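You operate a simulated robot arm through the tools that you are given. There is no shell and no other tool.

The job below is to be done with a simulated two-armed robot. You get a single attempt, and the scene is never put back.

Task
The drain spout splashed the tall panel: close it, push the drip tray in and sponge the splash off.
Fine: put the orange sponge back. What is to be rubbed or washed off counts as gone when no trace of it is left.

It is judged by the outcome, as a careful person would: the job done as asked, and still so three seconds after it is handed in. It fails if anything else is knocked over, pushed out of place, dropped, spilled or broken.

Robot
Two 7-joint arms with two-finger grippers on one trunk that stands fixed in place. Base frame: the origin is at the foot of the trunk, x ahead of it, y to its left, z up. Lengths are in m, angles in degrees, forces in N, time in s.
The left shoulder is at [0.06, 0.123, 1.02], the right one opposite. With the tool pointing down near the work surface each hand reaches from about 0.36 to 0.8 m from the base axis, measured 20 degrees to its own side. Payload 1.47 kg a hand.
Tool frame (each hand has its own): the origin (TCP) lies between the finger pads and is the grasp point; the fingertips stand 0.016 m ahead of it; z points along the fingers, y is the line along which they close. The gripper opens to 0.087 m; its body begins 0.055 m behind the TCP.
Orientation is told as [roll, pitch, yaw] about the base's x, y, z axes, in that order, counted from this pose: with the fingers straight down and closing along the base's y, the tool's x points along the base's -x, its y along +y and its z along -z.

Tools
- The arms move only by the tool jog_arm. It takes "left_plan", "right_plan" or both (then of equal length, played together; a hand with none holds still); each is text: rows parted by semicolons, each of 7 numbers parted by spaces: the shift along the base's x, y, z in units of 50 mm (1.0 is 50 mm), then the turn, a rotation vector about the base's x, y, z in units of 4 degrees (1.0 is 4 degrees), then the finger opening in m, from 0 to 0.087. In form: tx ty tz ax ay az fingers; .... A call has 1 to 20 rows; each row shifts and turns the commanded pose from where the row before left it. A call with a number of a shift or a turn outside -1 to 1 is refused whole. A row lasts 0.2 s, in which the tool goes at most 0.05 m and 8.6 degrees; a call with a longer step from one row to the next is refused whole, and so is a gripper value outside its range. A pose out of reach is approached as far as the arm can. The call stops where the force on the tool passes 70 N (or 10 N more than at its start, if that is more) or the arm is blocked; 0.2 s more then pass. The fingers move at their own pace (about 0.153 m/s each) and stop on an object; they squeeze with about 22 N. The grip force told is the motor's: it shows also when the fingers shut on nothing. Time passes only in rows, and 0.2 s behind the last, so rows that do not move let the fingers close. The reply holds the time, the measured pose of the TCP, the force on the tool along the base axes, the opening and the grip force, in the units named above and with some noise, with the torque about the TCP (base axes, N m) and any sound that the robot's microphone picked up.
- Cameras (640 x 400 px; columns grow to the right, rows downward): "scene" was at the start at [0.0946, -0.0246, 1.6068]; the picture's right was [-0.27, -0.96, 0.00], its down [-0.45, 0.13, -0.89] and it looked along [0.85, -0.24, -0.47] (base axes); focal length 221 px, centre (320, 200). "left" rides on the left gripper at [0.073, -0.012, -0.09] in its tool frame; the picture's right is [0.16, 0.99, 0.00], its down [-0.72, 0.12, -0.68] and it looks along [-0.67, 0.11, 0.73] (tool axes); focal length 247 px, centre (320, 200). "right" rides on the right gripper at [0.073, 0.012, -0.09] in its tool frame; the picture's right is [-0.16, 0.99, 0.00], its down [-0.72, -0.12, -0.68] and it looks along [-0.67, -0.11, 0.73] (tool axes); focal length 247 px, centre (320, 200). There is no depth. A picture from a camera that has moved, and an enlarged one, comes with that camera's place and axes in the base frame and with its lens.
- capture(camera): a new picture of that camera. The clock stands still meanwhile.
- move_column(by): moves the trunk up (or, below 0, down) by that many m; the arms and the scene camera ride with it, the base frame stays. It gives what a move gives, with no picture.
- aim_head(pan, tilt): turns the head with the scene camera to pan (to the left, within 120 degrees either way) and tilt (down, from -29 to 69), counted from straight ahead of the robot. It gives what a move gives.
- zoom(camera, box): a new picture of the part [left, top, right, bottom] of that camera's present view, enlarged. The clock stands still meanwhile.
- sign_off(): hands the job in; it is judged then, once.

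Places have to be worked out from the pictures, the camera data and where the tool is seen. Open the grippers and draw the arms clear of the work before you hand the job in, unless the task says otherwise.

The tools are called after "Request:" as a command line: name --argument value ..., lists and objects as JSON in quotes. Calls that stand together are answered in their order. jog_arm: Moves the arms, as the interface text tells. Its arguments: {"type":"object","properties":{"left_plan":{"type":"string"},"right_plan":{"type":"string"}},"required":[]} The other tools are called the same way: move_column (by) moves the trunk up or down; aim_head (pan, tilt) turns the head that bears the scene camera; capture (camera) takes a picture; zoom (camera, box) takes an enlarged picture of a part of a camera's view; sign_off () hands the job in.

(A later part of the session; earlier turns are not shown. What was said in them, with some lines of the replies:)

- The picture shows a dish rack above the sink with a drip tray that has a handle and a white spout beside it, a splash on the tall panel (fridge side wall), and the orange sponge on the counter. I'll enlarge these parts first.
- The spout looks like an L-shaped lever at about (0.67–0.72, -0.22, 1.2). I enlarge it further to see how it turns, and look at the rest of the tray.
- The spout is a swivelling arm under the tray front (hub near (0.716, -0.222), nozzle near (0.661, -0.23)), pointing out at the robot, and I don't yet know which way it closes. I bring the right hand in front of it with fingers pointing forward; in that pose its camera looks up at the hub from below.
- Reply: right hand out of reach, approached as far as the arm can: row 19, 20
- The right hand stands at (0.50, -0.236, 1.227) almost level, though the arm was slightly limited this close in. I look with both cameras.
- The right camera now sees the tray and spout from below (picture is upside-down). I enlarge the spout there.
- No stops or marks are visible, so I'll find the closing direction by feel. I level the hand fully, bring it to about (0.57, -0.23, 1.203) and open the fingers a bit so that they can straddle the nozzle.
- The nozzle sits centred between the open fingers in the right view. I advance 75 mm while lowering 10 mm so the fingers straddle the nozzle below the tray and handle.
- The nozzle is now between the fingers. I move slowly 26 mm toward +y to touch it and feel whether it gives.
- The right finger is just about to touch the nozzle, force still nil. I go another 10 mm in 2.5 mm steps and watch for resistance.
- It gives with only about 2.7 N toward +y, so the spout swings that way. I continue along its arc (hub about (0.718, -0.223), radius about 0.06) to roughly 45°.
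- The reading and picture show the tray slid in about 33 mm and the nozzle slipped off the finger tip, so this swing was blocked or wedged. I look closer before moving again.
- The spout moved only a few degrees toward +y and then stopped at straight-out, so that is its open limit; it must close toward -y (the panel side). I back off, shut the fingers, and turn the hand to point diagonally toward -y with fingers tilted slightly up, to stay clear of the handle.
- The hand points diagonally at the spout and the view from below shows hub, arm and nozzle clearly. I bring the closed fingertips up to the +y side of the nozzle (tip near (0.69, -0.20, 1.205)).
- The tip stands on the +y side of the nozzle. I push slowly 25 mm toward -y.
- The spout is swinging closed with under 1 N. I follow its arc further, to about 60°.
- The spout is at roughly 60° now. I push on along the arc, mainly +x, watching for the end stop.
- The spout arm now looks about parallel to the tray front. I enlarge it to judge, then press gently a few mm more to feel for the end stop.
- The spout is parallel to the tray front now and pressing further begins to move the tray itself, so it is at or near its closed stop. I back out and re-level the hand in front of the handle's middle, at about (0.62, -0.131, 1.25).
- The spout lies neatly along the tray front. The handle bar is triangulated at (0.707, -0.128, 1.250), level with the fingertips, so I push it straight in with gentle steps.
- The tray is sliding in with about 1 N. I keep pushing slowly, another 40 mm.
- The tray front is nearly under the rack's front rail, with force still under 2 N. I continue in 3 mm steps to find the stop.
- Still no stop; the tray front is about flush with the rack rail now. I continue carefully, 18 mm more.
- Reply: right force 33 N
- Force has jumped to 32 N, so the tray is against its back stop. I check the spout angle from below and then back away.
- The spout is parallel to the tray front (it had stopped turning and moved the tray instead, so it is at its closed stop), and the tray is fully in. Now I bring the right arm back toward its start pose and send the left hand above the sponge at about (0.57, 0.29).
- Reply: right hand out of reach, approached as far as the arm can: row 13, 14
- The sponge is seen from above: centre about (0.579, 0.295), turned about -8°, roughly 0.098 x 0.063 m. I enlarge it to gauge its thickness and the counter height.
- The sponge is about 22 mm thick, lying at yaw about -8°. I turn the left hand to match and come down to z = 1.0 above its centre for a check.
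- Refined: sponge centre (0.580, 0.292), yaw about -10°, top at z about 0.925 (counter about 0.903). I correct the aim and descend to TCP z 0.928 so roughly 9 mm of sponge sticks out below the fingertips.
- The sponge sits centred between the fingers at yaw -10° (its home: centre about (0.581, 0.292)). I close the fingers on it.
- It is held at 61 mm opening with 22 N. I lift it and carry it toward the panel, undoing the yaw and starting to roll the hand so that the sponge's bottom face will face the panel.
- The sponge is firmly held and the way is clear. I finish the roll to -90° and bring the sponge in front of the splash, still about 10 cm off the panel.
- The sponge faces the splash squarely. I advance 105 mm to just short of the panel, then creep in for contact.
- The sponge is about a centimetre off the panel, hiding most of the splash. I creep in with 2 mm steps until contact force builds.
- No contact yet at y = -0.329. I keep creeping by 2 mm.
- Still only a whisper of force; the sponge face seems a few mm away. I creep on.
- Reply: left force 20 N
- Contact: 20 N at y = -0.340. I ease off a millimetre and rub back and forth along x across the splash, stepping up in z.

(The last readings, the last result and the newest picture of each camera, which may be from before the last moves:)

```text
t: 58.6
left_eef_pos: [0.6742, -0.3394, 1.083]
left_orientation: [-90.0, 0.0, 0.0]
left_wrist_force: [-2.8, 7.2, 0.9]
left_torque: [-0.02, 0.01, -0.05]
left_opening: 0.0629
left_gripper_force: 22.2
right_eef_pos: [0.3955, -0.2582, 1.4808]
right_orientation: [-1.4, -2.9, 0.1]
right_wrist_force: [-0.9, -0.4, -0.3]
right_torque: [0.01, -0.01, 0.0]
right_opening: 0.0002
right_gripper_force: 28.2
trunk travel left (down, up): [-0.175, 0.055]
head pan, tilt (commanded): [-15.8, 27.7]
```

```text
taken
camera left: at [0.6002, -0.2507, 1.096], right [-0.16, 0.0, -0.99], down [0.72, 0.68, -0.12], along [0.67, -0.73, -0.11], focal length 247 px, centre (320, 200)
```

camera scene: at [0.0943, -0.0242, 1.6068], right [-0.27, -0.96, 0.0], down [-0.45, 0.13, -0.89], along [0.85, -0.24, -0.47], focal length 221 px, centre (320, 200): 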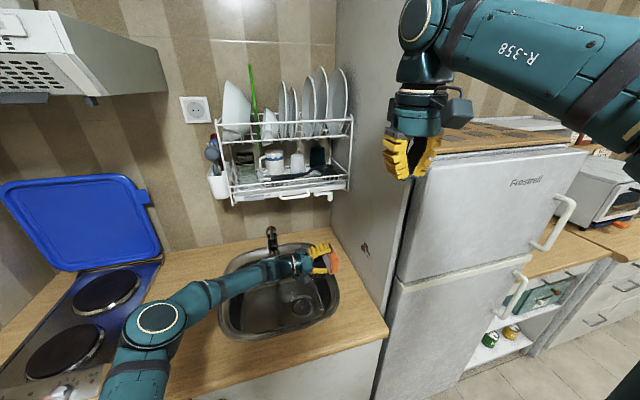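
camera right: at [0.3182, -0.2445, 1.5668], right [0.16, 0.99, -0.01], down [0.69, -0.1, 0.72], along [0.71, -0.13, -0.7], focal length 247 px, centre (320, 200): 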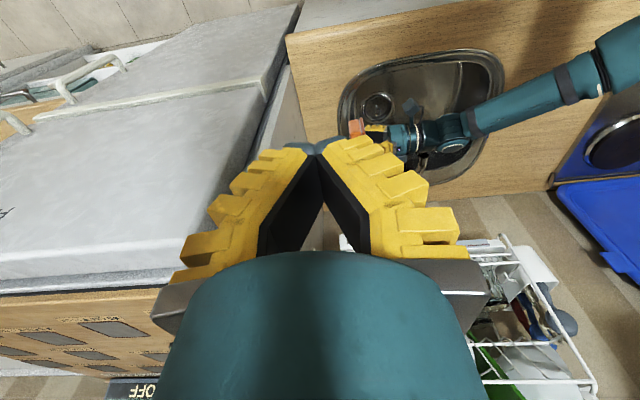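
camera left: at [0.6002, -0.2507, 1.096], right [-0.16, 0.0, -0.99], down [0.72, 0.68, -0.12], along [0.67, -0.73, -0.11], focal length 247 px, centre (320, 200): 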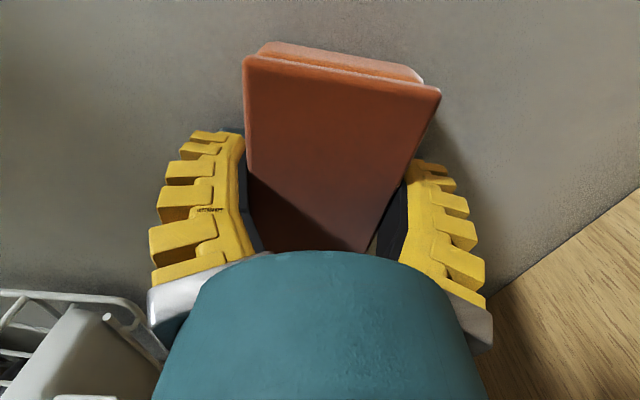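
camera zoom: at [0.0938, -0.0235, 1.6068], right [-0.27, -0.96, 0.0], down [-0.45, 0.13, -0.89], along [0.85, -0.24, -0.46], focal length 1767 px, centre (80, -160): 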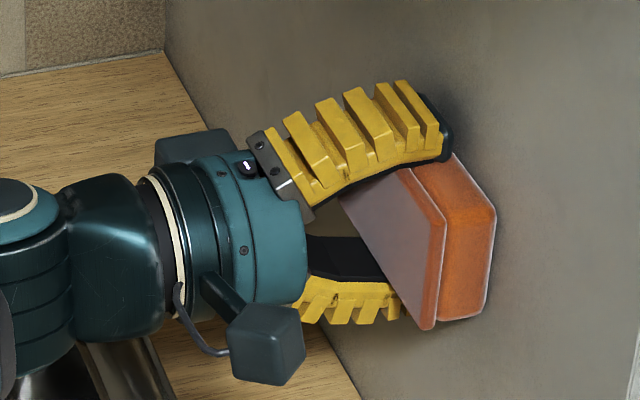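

The sponge slides well with 7 N and no spot shows beside it. I add slight pressure and cover higher and lower bands.

Request:
jog_arm --left_plan "0 -0.02 0.15 0 0 0 0.03;-0.15 0 0 0 0 0 0.03;-0.15 0 0 0 0 0 0.03;-0.15 0 0 0 0 0 0.03;-0.15 0 0 0 0 0 0.03;-0.15 0 0 0 0 0 0.03;-0.15 0 0 0 0 0 0.03;0 0 -0.2 0 0 0 0.03;0 0 -0.2 0 0 0 0.03;0 0 -0.2 0 0 0 0.03;0.15 0 0 0 0 0 0.03;0.15 0 0 0 0 0 0.03;0.15 0 0 0 0 0 0.03;0.15 0 0 0 0 0 0.03;0.15 0 0 0 0 0 0.03;0.15 0 0 0 0 0 0.03;0 0 -0.1 0 0 0 0.03;-0.15 0 0 0 0 0 0.03;-0.15 0 0 0 0 0 0.03;-0.15 0 0 0 0 0 0.03"

Request:
zoom --camera "scene" --box '[310, 220, 390, 270]'

```text
t: 62.8
left_eef_pos: [0.6476, -0.3398, 1.0554]
left_orientation: [-90.0, 0.0, 0.0]
left_wrist_force: [-0.5, 0.7, 0.0]
left_torque: [-0.03, 0.0, -0.01]
left_opening: 0.063
left_gripper_force: 21.7
left hand out of reach, approached as far as the arm can: row 16
right_eef_pos: [0.3962, -0.259, 1.4824]
right_orientation: [-1.2, -2.9, -0.1]
right_wrist_force: [0.7, 0.3, -0.1]
right_torque: [0.02, 0.0, -0.01]
right_opening: 0.0
right_gripper_force: 27.9
trunk travel left (down, up): [-0.175, 0.055]
head pan, tilt (commanded): [-15.8, 27.7]
```

```text
8.00 times, centred on (350, 245) of scene
camera zoom: at [0.0945, -0.0245, 1.6068], right [-0.27, -0.96, 0.0], down [-0.45, 0.13, -0.89], along [0.85, -0.24, -0.47], focal length 1767 px, centre (80, -160)
```

zoom: 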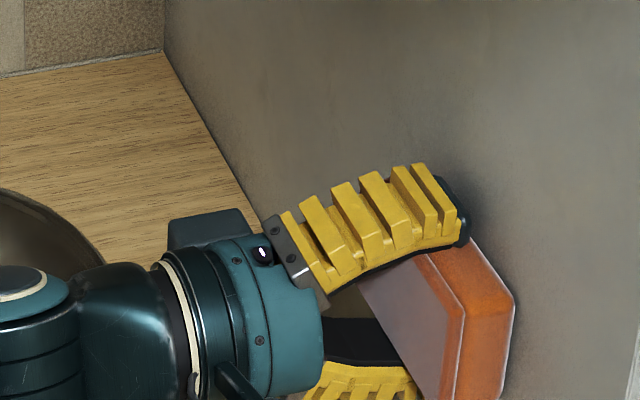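

Contact pressure faded to under 1 N. I pull the sponge back 13 cm to see what is left of the splash.

Request:
jog_arm --left_plan "0 0.3 0 0 0 0 0.03;0 0.6 0 0 0 0 0.03;0 0.8 0 0 0 0 0.03;0 0.9 0 0 0 0 0.03"

Request:
zoom --camera "scene" --box '[310, 210, 406, 270]'

Request:
zoom --camera "scene" --box '[340, 230, 388, 260]'

Request:
capture --camera "left"

```text
t: 63.8
left_eef_pos: [0.647, -0.2092, 1.0567]
left_orientation: [-90.1, 0.0, 0.0]
left_wrist_force: [-0.5, 0.3, -0.4]
left_torque: [0.0, 0.02, 0.04]
left_opening: 0.0626
left_gripper_force: 22.1
right_eef_pos: [0.3962, -0.258, 1.4811]
right_orientation: [-1.4, -2.8, -0.2]
right_wrist_force: [0.1, 0.9, 0.0]
right_torque: [0.0, 0.0, 0.02]
right_opening: 0.0
right_gripper_force: 28.6
trunk travel left (down, up): [-0.175, 0.055]
head pan, tilt (commanded): [-15.8, 27.7]
```

```text
6.67 times, centred on (358, 240) of scene
camera zoom: at [0.0944, -0.0235, 1.6068], right [-0.27, -0.96, 0.0], down [-0.45, 0.13, -0.89], along [0.85, -0.24, -0.47], focal length 1473 px, centre (67, -67)
```

zoom: 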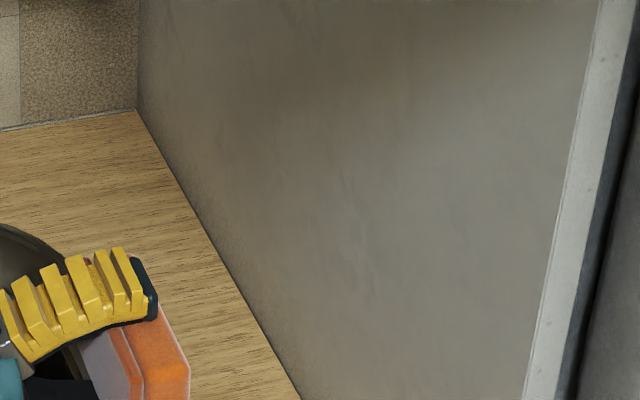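

```text
13.33 times, centred on (364, 245) of scene
camera zoom: at [0.0944, -0.0235, 1.6068], right [-0.27, -0.96, 0.0], down [-0.45, 0.13, -0.89], along [0.85, -0.24, -0.47], focal length 2946 px, centre (-267, -400)
```

zoom: 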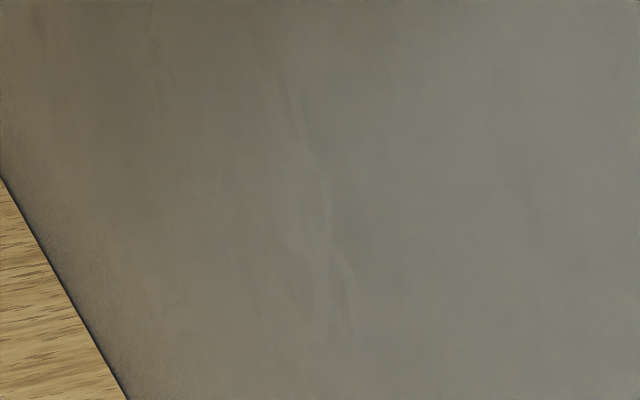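

```text
taken
camera left: at [0.574, -0.1197, 1.0682], right [-0.16, 0.0, -0.99], down [0.72, 0.68, -0.12], along [0.67, -0.73, -0.11], focal length 247 px, centre (320, 200)
```

left: 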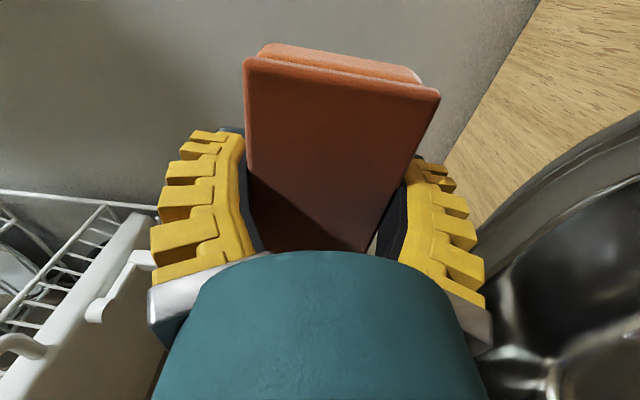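

The splash looks gone from the scene view. I check the area around it more thoroughly, with larger boxes and from the left camera.

Request:
zoom --camera "scene" --box '[330, 240, 410, 290]'

Request:
zoom --camera "scene" --box '[330, 190, 410, 240]'

Request:
zoom --camera "left" --box '[120, 0, 520, 200]'

Request:
zoom --camera "right" --box '[200, 50, 400, 175]'

```text
8.00 times, centred on (370, 265) of scene
camera zoom: at [0.0944, -0.0235, 1.6068], right [-0.27, -0.96, 0.0], down [-0.45, 0.13, -0.89], along [0.85, -0.24, -0.47], focal length 1767 px, centre (-80, -320)
```

zoom: 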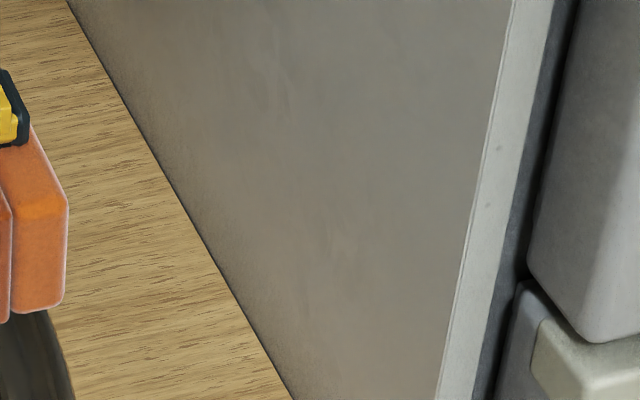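

```text
8.00 times, centred on (370, 215) of scene
camera zoom: at [0.0944, -0.0235, 1.6068], right [-0.27, -0.96, 0.0], down [-0.45, 0.13, -0.89], along [0.85, -0.24, -0.47], focal length 1767 px, centre (-80, 80)
```

zoom: 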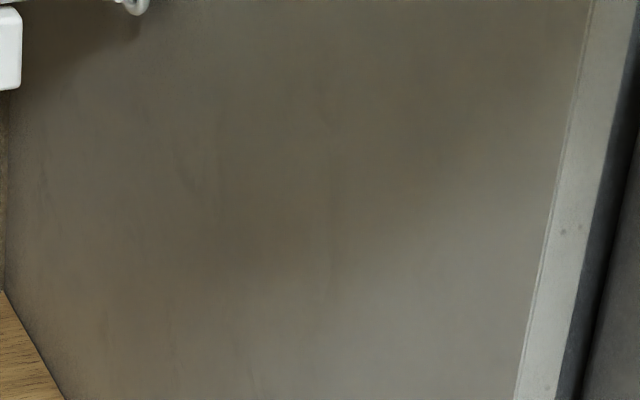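

```text
1.60 times, centred on (320, 100) of left
camera zoom: at [0.574, -0.1197, 1.0682], right [-0.16, 0.0, -0.99], down [0.72, 0.68, -0.12], along [0.67, -0.73, -0.11], focal length 395 px, centre (320, 360)
```

zoom: 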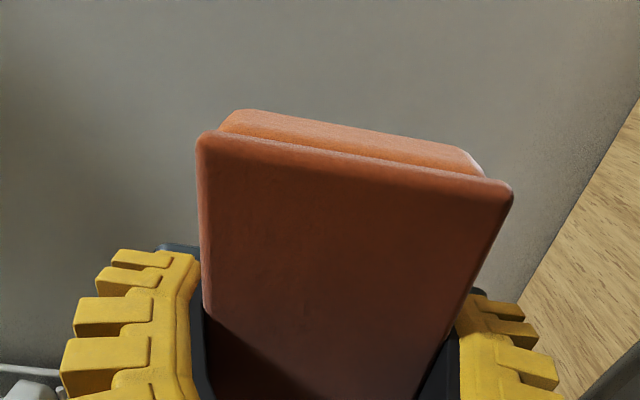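

```text
3.20 times, centred on (300, 112) of right
camera zoom: at [0.3184, -0.2438, 1.5669], right [0.16, 0.99, -0.02], down [0.69, -0.1, 0.72], along [0.71, -0.13, -0.7], focal length 790 px, centre (384, 480)
```

zoom: 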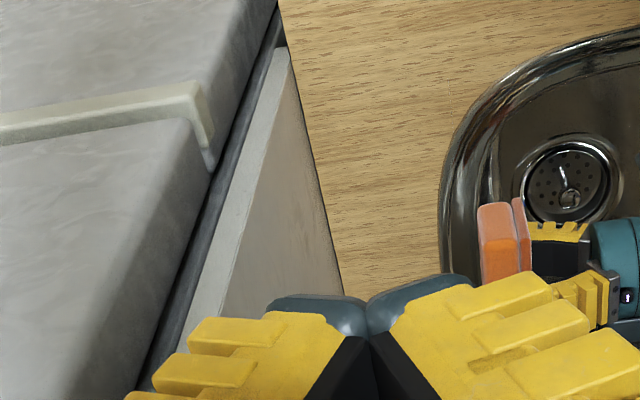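

No spot is visible from any camera. One tighter look at exactly where the blobs and the small dots had been.

Request:
zoom --camera "scene" --box '[352, 237, 376, 252]'

Request:
zoom --camera "scene" --box '[360, 250, 384, 265]'

```text
16.00 times, centred on (364, 244) of scene
camera zoom: at [0.0944, -0.0235, 1.6068], right [-0.27, -0.96, 0.0], down [-0.45, 0.13, -0.89], along [0.85, -0.24, -0.47], focal length 3535 px, centre (-384, -512)
```

zoom: 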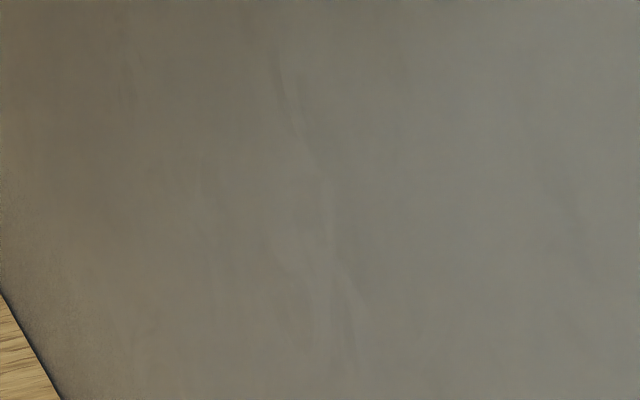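

```text
16.00 times, centred on (372, 258) of scene
camera zoom: at [0.0944, -0.0235, 1.6068], right [-0.27, -0.96, 0.0], down [-0.45, 0.13, -0.89], along [0.85, -0.24, -0.47], focal length 3535 px, centre (-512, -720)
```

zoom: 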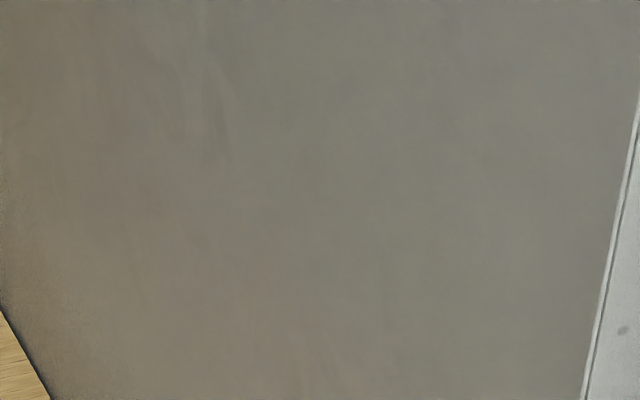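

The panel is clean. I carry the sponge back along the reverse path to above its original spot.

Request:
jog_arm --left_plan "-0.117 0.504 0.245 1 0 0 0.03;-0.117 0.504 0.245 1 0 0 0.03;-0.117 0.504 0.245 1 0 0 0.03;-0.117 0.504 0.245 1 0 0 0.03;-0.117 0.504 0.245 1 0 0 0.03;-0.117 0.504 0.245 1 0 0 0.03;-0.117 0.504 0.245 1 0 0 0.03;-0.117 0.504 0.245 0.5 0 0 0.03;-0.027 0.4 -0.15 1 0 0 0.03;-0.027 0.4 -0.15 1 0 0 0.03;-0.027 0.4 -0.15 1 0 0 0.03;-0.027 0.4 -0.15 1 0 0 0.03;-0.027 0.4 -0.15 1 0 0 0.03;-0.027 0.4 -0.15 1 0 0 0.03;-0.027 0.4 -0.15 1 0 0 0.03;-0.027 0.4 -0.15 1 0 0 0.03;-0.027 0.4 -0.15 1 0 0 0.03;-0.027 0.4 -0.15 1 0 0 0.03;-0.027 0.4 -0.15 1 0 0 0.03;-0.027 0.4 -0.15 1 0 0 0.03"

Request:
jog_arm --left_plan "-0.027 0.4 -0.1 1 0 0 0.03;-0.027 0.4 -0.1 1 0 0 0.03;-0.027 0.4 -0.1 1 0 0 0.03;0 0 -0.1 0 0 -1 0.03;0 0 -0.1 0 0 -1 0.03;0 0 -0.1 0 0 -0.5 0.03"

Request:
capture --camera "left"

Request:
capture --camera "scene"

```text
t: 68.0
left_eef_pos: [0.5852, 0.2302, 1.0629]
left_orientation: [-11.9, 0.0, 0.0]
left_wrist_force: [0.3, -0.3, 0.1]
left_torque: [0.03, -0.01, -0.01]
left_opening: 0.0626
left_gripper_force: 21.9
right_eef_pos: [0.3956, -0.2578, 1.4814]
right_orientation: [-1.2, -2.9, -0.2]
right_wrist_force: [-0.3, 0.3, -0.6]
right_torque: [-0.03, -0.03, 0.02]
right_opening: 0.0001
right_gripper_force: 28.0
trunk travel left (down, up): [-0.175, 0.055]
head pan, tilt (commanded): [-15.8, 27.7]
```

```text
t: 69.4
left_eef_pos: [0.5811, 0.2914, 1.0335]
left_orientation: [0.0, 0.1, -10.1]
left_wrist_force: [-0.3, -1.4, -0.5]
left_torque: [0.0, -0.01, 0.01]
left_opening: 0.0623
left_gripper_force: 22.2
right_eef_pos: [0.396, -0.2586, 1.4819]
right_orientation: [-1.2, -2.9, -0.1]
right_wrist_force: [0.1, -0.4, 0.5]
right_torque: [0.01, 0.04, -0.02]
right_opening: 0.0
right_gripper_force: 28.4
trunk travel left (down, up): [-0.175, 0.055]
head pan, tilt (commanded): [-15.8, 27.7]
```

```text
taken
camera left: at [0.5069, 0.2932, 1.1239], right [0.02, 1.0, 0.0], down [0.73, -0.01, 0.68], along [0.68, -0.01, -0.73], focal length 247 px, centre (320, 200)
```

left: 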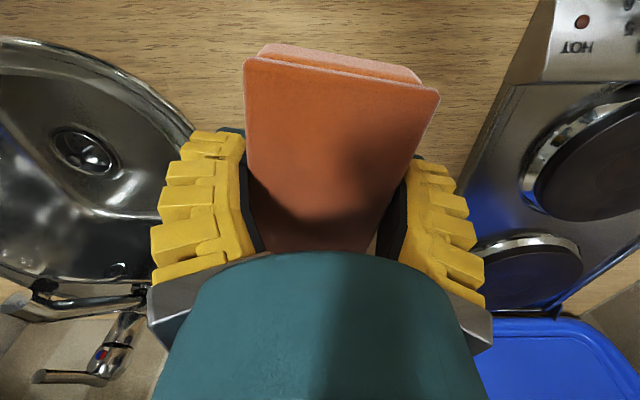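

```text
taken
camera scene: at [0.0946, -0.0246, 1.6068], right [-0.27, -0.96, 0.0], down [-0.45, 0.13, -0.89], along [0.85, -0.24, -0.47], focal length 221 px, centre (320, 200)
```

scene: 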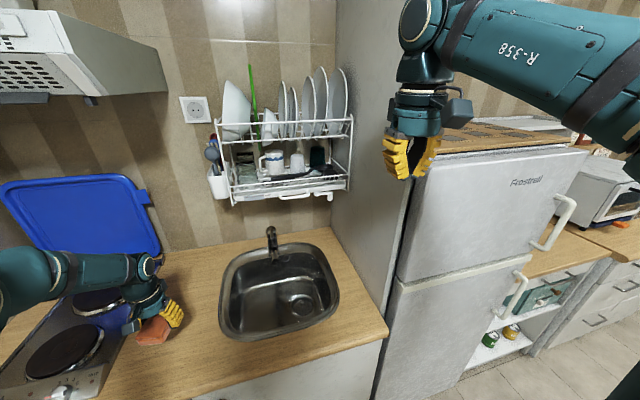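

The hand is right over the sponge's home, orientation -10°. I lower it to z about 0.934, then creep down to feel the counter.

Request:
jog_arm --left_plan "0 0.01 -0.4 0 0 0 0.03;0 0.01 -0.4 0 0 0 0.03;0 0 -0.4 0 0 0 0.03;0 0 -0.4 0 0 0 0.03;0 0 -0.35 0 0 0 0.03;0 0 -0.05 0 0 0 0.03;0 0 -0.05 0 0 0 0.03"

Request:
jog_arm --left_plan "0 0 -0.03 0 0 0 0.03;0 0 -0.03 0 0 0 0.03"

```text
t: 71.0
left_eef_pos: [0.5797, 0.2921, 0.9296]
left_orientation: [0.1, 0.0, -9.9]
left_wrist_force: [-0.5, -0.5, 0.1]
left_torque: [0.01, 0.01, -0.01]
left_opening: 0.0625
left_gripper_force: 22.4
right_eef_pos: [0.3959, -0.2581, 1.4806]
right_orientation: [-1.2, -2.9, -0.1]
right_wrist_force: [0.5, -0.3, 0.6]
right_torque: [-0.03, -0.01, 0.0]
right_opening: 0.0
right_gripper_force: 28.5
trunk travel left (down, up): [-0.175, 0.055]
head pan, tilt (commanded): [-15.8, 27.7]
```

```text
t: 71.6
left_eef_pos: [0.5805, 0.292, 0.9275]
left_orientation: [0.1, 0.0, -10.0]
left_wrist_force: [-0.1, 0.7, 0.4]
left_torque: [-0.02, -0.03, -0.01]
left_opening: 0.0624
left_gripper_force: 22.1
right_eef_pos: [0.3956, -0.2585, 1.4813]
right_orientation: [-1.2, -2.9, -0.1]
right_wrist_force: [-0.6, 0.3, 0.7]
right_torque: [0.02, 0.02, 0.03]
right_opening: 0.0
right_gripper_force: 28.7
trunk travel left (down, up): [-0.175, 0.055]
head pan, tilt (commanded): [-15.8, 27.7]
```

No contact yet at z = 0.9275; I creep a further 2–4 mm.

Request:
jog_arm --left_plan "0 0 -0.02 0 0 0 0.03;0 0 -0.02 0 0 0 0.03"

Request:
jog_arm --left_plan "0 0 -0.02 0 0 0 0.03;0 0 -0.01 0 0 0 0.03"

```text
t: 72.2
left_eef_pos: [0.5799, 0.2917, 0.9249]
left_orientation: [0.0, 0.0, -10.0]
left_wrist_force: [0.5, -0.4, 0.3]
left_torque: [-0.02, -0.02, 0.0]
left_opening: 0.0625
left_gripper_force: 22.7
right_eef_pos: [0.396, -0.2584, 1.4815]
right_orientation: [-1.3, -3.0, -0.1]
right_wrist_force: [0.8, 0.8, -0.4]
right_torque: [-0.02, -0.01, 0.01]
right_opening: 0.0001
right_gripper_force: 28.0
trunk travel left (down, up): [-0.175, 0.055]
head pan, tilt (commanded): [-15.8, 27.7]
```

```text
t: 72.8
left_eef_pos: [0.5794, 0.2918, 0.9221]
left_orientation: [0.0, 0.1, -10.0]
left_wrist_force: [0.2, -0.6, 0.2]
left_torque: [0.0, -0.03, 0.0]
left_opening: 0.0625
left_gripper_force: 21.9
right_eef_pos: [0.3959, -0.2591, 1.4813]
right_orientation: [-1.3, -2.9, -0.1]
right_wrist_force: [-0.1, 0.5, -0.2]
right_torque: [0.0, -0.01, 0.0]
right_opening: 0.0
right_gripper_force: 28.6
trunk travel left (down, up): [-0.175, 0.055]
head pan, tilt (commanded): [-15.8, 27.7]
```

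Still no force; the sponge must have been pushed a few mm up into the grip. I go on in 1 mm steps.

Request:
jog_arm --left_plan "0 0 -0.02 0 0 0 0.03;0 0 -0.02 0 0 0 0.03"

Request:
zoom --camera "scene" --box '[110, 290, 230, 390]'

```text
t: 73.4
left_eef_pos: [0.5807, 0.2917, 0.9216]
left_orientation: [0.0, 0.0, -10.0]
left_wrist_force: [-0.2, -0.7, -0.3]
left_torque: [0.0, -0.01, -0.01]
left_opening: 0.0623
left_gripper_force: 21.9
right_eef_pos: [0.3974, -0.2591, 1.4814]
right_orientation: [-1.3, -2.9, 0.0]
right_wrist_force: [0.0, 0.3, -0.5]
right_torque: [0.03, -0.02, 0.0]
right_opening: 0.0
right_gripper_force: 28.3
trunk travel left (down, up): [-0.175, 0.055]
head pan, tilt (commanded): [-15.8, 27.7]
```

```text
4.00 times, centred on (170, 340) of scene
camera zoom: at [0.0946, -0.0246, 1.6068], right [-0.27, -0.96, 0.0], down [-0.45, 0.13, -0.89], along [0.85, -0.24, -0.47], focal length 884 px, centre (920, -360)
```

zoom: 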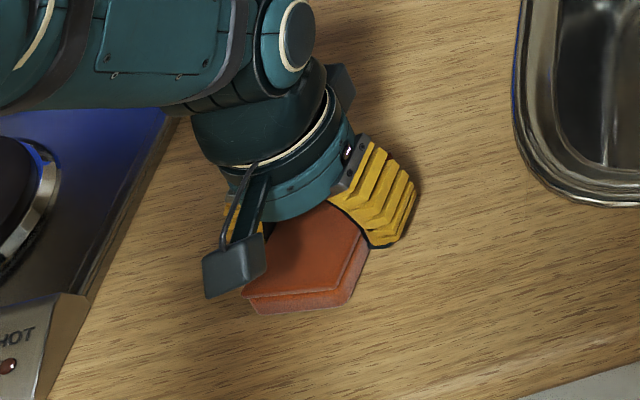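

The sponge's lower edge appears at the same pixels as before it was lifted, so it is within about a millimetre of the counter. I lower slightly more.

Request:
jog_arm --left_plan "0 0 -0.03 0 0 0 0.03;0 0 0 0 0 0 0.03"

Request:
jog_arm --left_plan "0 0 -0.03 0 0 0 0.03;0 0 0 0 0 0 0.03"

```text
t: 74.0
left_eef_pos: [0.5813, 0.2931, 0.9216]
left_orientation: [0.1, 0.0, -9.9]
left_wrist_force: [0.3, 0.0, 3.2]
left_torque: [-0.06, -0.06, 0.01]
left_opening: 0.0624
left_gripper_force: 22.3
right_eef_pos: [0.3956, -0.2583, 1.4814]
right_orientation: [-1.3, -2.9, -0.1]
right_wrist_force: [-0.3, 1.1, -0.1]
right_torque: [-0.01, -0.01, 0.04]
right_opening: 0.0
right_gripper_force: 28.6
trunk travel left (down, up): [-0.175, 0.055]
head pan, tilt (commanded): [-15.8, 27.7]
```

```text
t: 74.6
left_eef_pos: [0.5812, 0.2918, 0.9202]
left_orientation: [0.1, -0.2, -10.0]
left_wrist_force: [3.4, 4.3, 15.6]
left_torque: [0.02, 0.19, 0.01]
left_opening: 0.0627
left_gripper_force: 22.0
right_eef_pos: [0.3951, -0.2592, 1.4807]
right_orientation: [-1.3, -2.9, -0.1]
right_wrist_force: [-0.3, -0.4, 0.6]
right_torque: [0.02, -0.02, -0.01]
right_opening: 0.0
right_gripper_force: 27.2
trunk travel left (down, up): [-0.175, 0.055]
head pan, tilt (commanded): [-15.8, 27.7]
```

Contact with the counter (15 N). I ease up 1 mm, open the fingers and lift straight off.

Request:
jog_arm --left_plan "0 0 0.02 0 0 0 0.03;0 0 0 0 0 0 0.066;0 0 0 0 0 0 0.087;0 0 0 0 0 0 0.087;0 0 0 0 0 0 0.087"

Request:
capture --camera "left"

```text
t: 75.8
left_eef_pos: [0.5799, 0.2924, 0.9195]
left_orientation: [0.1, 0.0, -10.1]
left_wrist_force: [0.4, -0.7, 0.6]
left_torque: [0.01, 0.03, -0.01]
left_opening: 0.087
left_gripper_force: 0.0
right_eef_pos: [0.3967, -0.2576, 1.4805]
right_orientation: [-1.3, -2.9, -0.1]
right_wrist_force: [0.1, -0.4, -0.6]
right_torque: [0.0, -0.02, 0.02]
right_opening: 0.0
right_gripper_force: 27.6
trunk travel left (down, up): [-0.175, 0.055]
head pan, tilt (commanded): [-15.8, 27.7]
```

```text
taken
camera left: at [0.5063, 0.294, 1.0107], right [0.02, 1.0, 0.0], down [0.73, -0.01, 0.68], along [0.68, -0.01, -0.73], focal length 247 px, centre (320, 200)
```

left: 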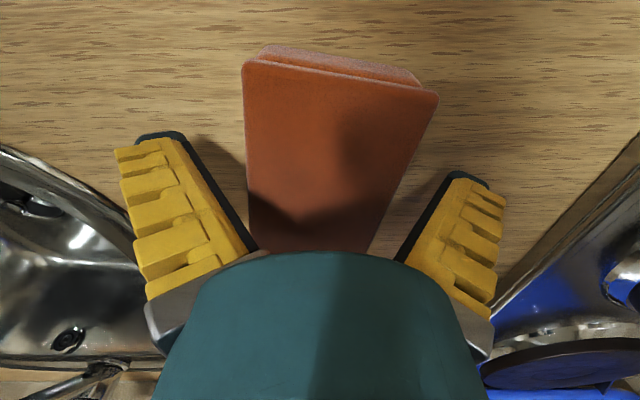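

The sponge rests on its spot with gaps on both sides. I lift the left hand straight up and take it back to its start pose, opening the right gripper as well.

Request:
jog_arm --left_plan "0 0 0.2 0 0 0 0.087;0 0 0.3 0 0 0 0.087;0 0 0.35 0 0 0 0.087;0 0 0.35 0 0 0 0.087;-0.2375 -0.2875 0.62 0 0 0.15 0.087;-0.2375 -0.2875 0.62 0 0 0.15 0.087;-0.2375 -0.2875 0.62 0 0 0.15 0.087;-0.2375 -0.2875 0.62 0 0 0.15 0.087;-0.2375 -0.2875 0.62 0 0 0.15 0.087;-0.2375 -0.2875 0.62 0 0 0.15 0.087;-0.2375 -0.2875 0.62 0 0 0.15 0.087;-0.2375 -0.2875 0.62 0 0 0.15 0.087;-0.2375 -0.2875 0.62 0 0 0.15 0.087;-0.2375 -0.2875 0.62 0 0 0.15 0.087;-0.2375 -0.2875 0.62 0 0 0.15 0.087;-0.2375 -0.2875 0.62 0 0 0.15 0.087;-0.2375 -0.2875 0.62 0 0 0.15 0.087;-0.2375 -0.2875 0.62 0 0 0.15 0.087;-0.2375 -0.2875 0.62 0 0 0.15 0.087;-0.2375 -0.2875 0.62 0 0 0.15 0.087" --right_plan "0 0 0 0 0 0 0.087;0 0 0 0 0 0 0.087;0 0 0 0 0 0 0.087;0 0 0 0 0 0 0.087;0 0 0 0 0 0 0.087;0 0 0 0 0 0 0.087;0 0 0 0 0 0 0.087;0 0 0 0 0 0 0.087;0 0 0 0 0 0 0.087;0 0 0 0 0 0 0.087;0 0 0 0 0 0 0.087;0 0 0 0 0 0 0.087;0 0 0 0 0 0 0.087;0 0 0 0 0 0 0.087;0 0 0 0 0 0 0.087;0 0 0 0 0 0 0.087;0 0 0 0 0 0 0.087;0 0 0 0 0 0 0.087;0 0 0 0 0 0 0.087;0 0 0 0 0 0 0.087"

Request:
capture --camera "scene"

Request:
capture --camera "left"

Request:
zoom --camera "scene" --box '[210, 140, 370, 240]'

Request:
zoom --camera "scene" --box '[120, 220, 400, 395]'

```text
t: 80.0
left_eef_pos: [0.3893, 0.065, 1.4764]
left_orientation: [0.0, 0.0, -0.4]
left_wrist_force: [0.1, -0.1, -0.7]
left_torque: [0.03, 0.0, 0.03]
left_opening: 0.0869
left_gripper_force: 0.0
right_eef_pos: [0.3955, -0.2595, 1.4812]
right_orientation: [-1.2, -2.9, -0.1]
right_wrist_force: [-0.5, -0.7, 0.2]
right_torque: [0.0, -0.03, 0.01]
right_opening: 0.087
right_gripper_force: 0.0
trunk travel left (down, up): [-0.175, 0.055]
head pan, tilt (commanded): [-15.8, 27.7]
```

```text
taken
camera scene: at [0.0941, -0.025, 1.6068], right [-0.27, -0.96, 0.0], down [-0.45, 0.13, -0.89], along [0.85, -0.24, -0.47], focal length 221 px, centre (320, 200)
```

scene: 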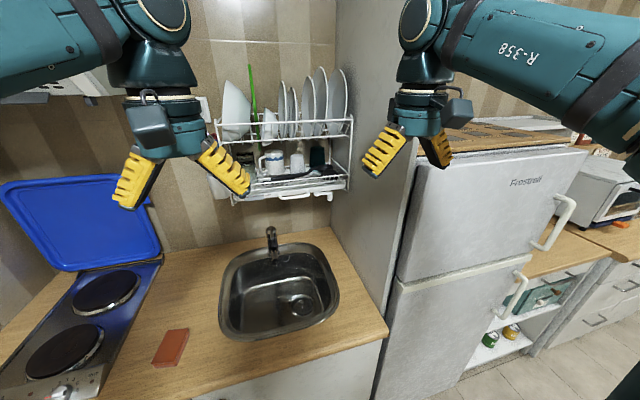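

```text
taken
camera left: at [0.3159, 0.0542, 1.5671], right [-0.15, 0.99, 0.0], down [0.72, 0.11, 0.68], along [0.67, 0.1, -0.73], focal length 247 px, centre (320, 200)
```

left: 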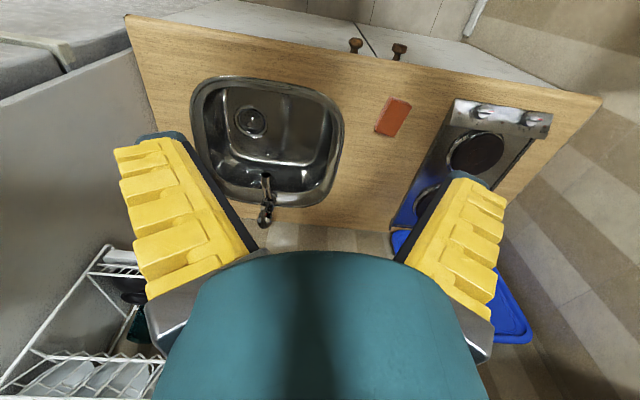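

```text
4.00 times, centred on (290, 190) of scene
camera zoom: at [0.0941, -0.025, 1.6068], right [-0.27, -0.96, 0.0], down [-0.45, 0.13, -0.89], along [0.85, -0.24, -0.47], focal length 884 px, centre (440, 240)
```

zoom: 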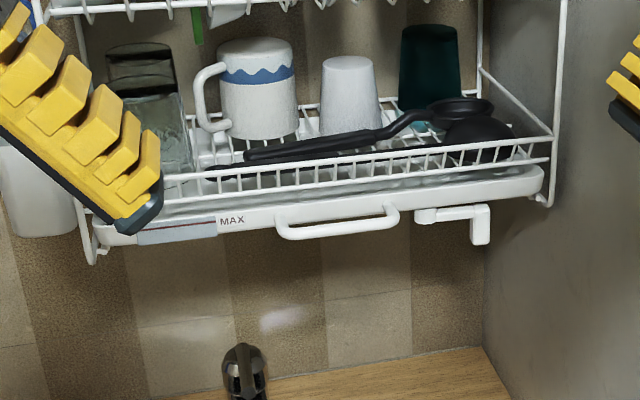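

```text
2.29 times, centred on (260, 308) of scene
camera zoom: at [0.0941, -0.025, 1.6068], right [-0.27, -0.96, 0.0], down [-0.45, 0.13, -0.89], along [0.85, -0.24, -0.47], focal length 505 px, centre (457, -46)
```

zoom: 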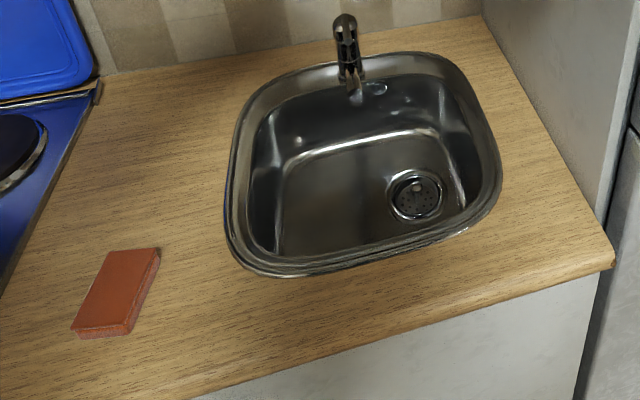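

The sponge lies where it was and the panel is clean. I take one closer look at the spout to be sure it is fully closed.

Request:
zoom --camera "scene" --box '[296, 175, 360, 215]'

Request:
zoom --camera "right" --box '[290, 190, 440, 284]'

Request:
zoom --camera "left" --box '[60, 80, 220, 180]'

```text
10.00 times, centred on (328, 195) of scene
camera zoom: at [0.0941, -0.025, 1.6068], right [-0.27, -0.96, 0.0], down [-0.45, 0.13, -0.89], along [0.85, -0.24, -0.47], focal length 2209 px, centre (240, 250)
```

zoom: 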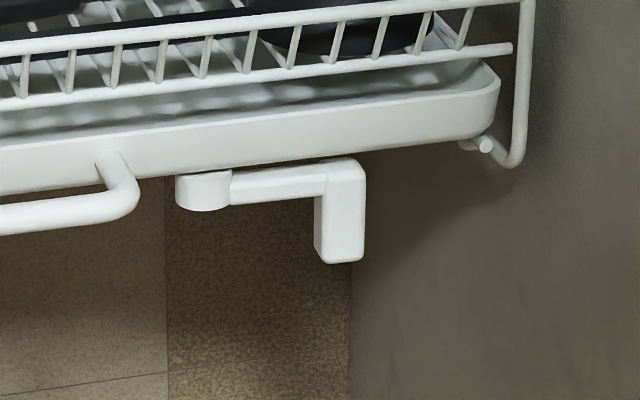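

```text
4.26 times, centred on (365, 237) of right
camera zoom: at [0.3181, -0.2454, 1.5667], right [0.16, 0.99, -0.01], down [0.69, -0.1, 0.72], along [0.71, -0.12, -0.7], focal length 1051 px, centre (128, 43)
```

zoom: 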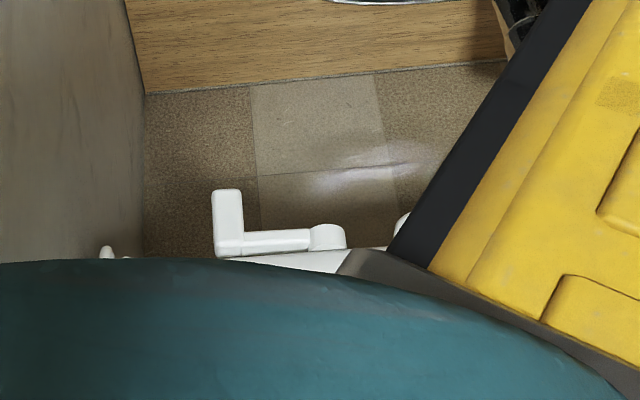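

```text
4.00 times, centred on (140, 130) of left
camera zoom: at [0.3159, 0.0542, 1.5671], right [-0.15, 0.99, 0.0], down [0.72, 0.11, 0.68], along [0.67, 0.1, -0.73], focal length 988 px, centre (1040, 480)
```

zoom: 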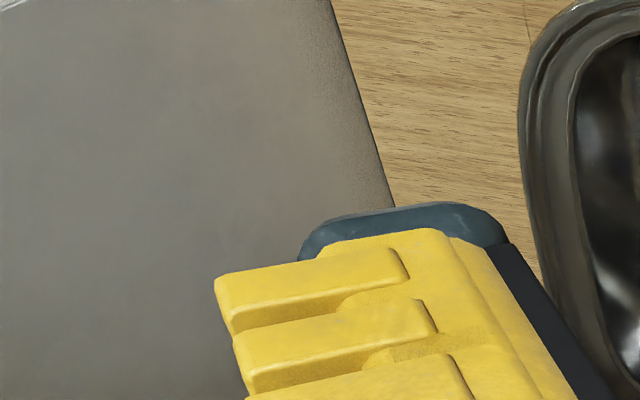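

The spout arm lies parallel to the tray front, and the tray is seated under the rack. The panel shows no trace of the splash, the sponge is back within a couple of pixels of its original place, and both grippers are open and clear. I hand the job in.

Request:
sign_off

```text
The job is handed in.
```

The job is done and handed in: the spout is closed, the drip tray is pushed in, the splash is gone and the orange sponge is back.

- **Spout:** I first tried swinging it left, which was its open limit. The nozzle slipped off the finger and the tray slid in about 3 cm, with nothing spilled or knocked. It then closed easily to the right, and in the last pictures it lies parallel to the tray front, to within a degree or two.
- **Drip tray:** I pushed it in by the handle until the force jumped to about 32 N, so it is against its back stop.
- **Splash:** I rubbed it off with the sponge. Close-ups from the scene camera and views from the left hand camera show no trace left on the panel.
- **Sponge:** It lies within a few millimetres of where it started, at the same angle.

Both grippers are open and the arms are back near their starting poses, clear of the work. In the final pictures the dishes and faucet look as they did at the start.
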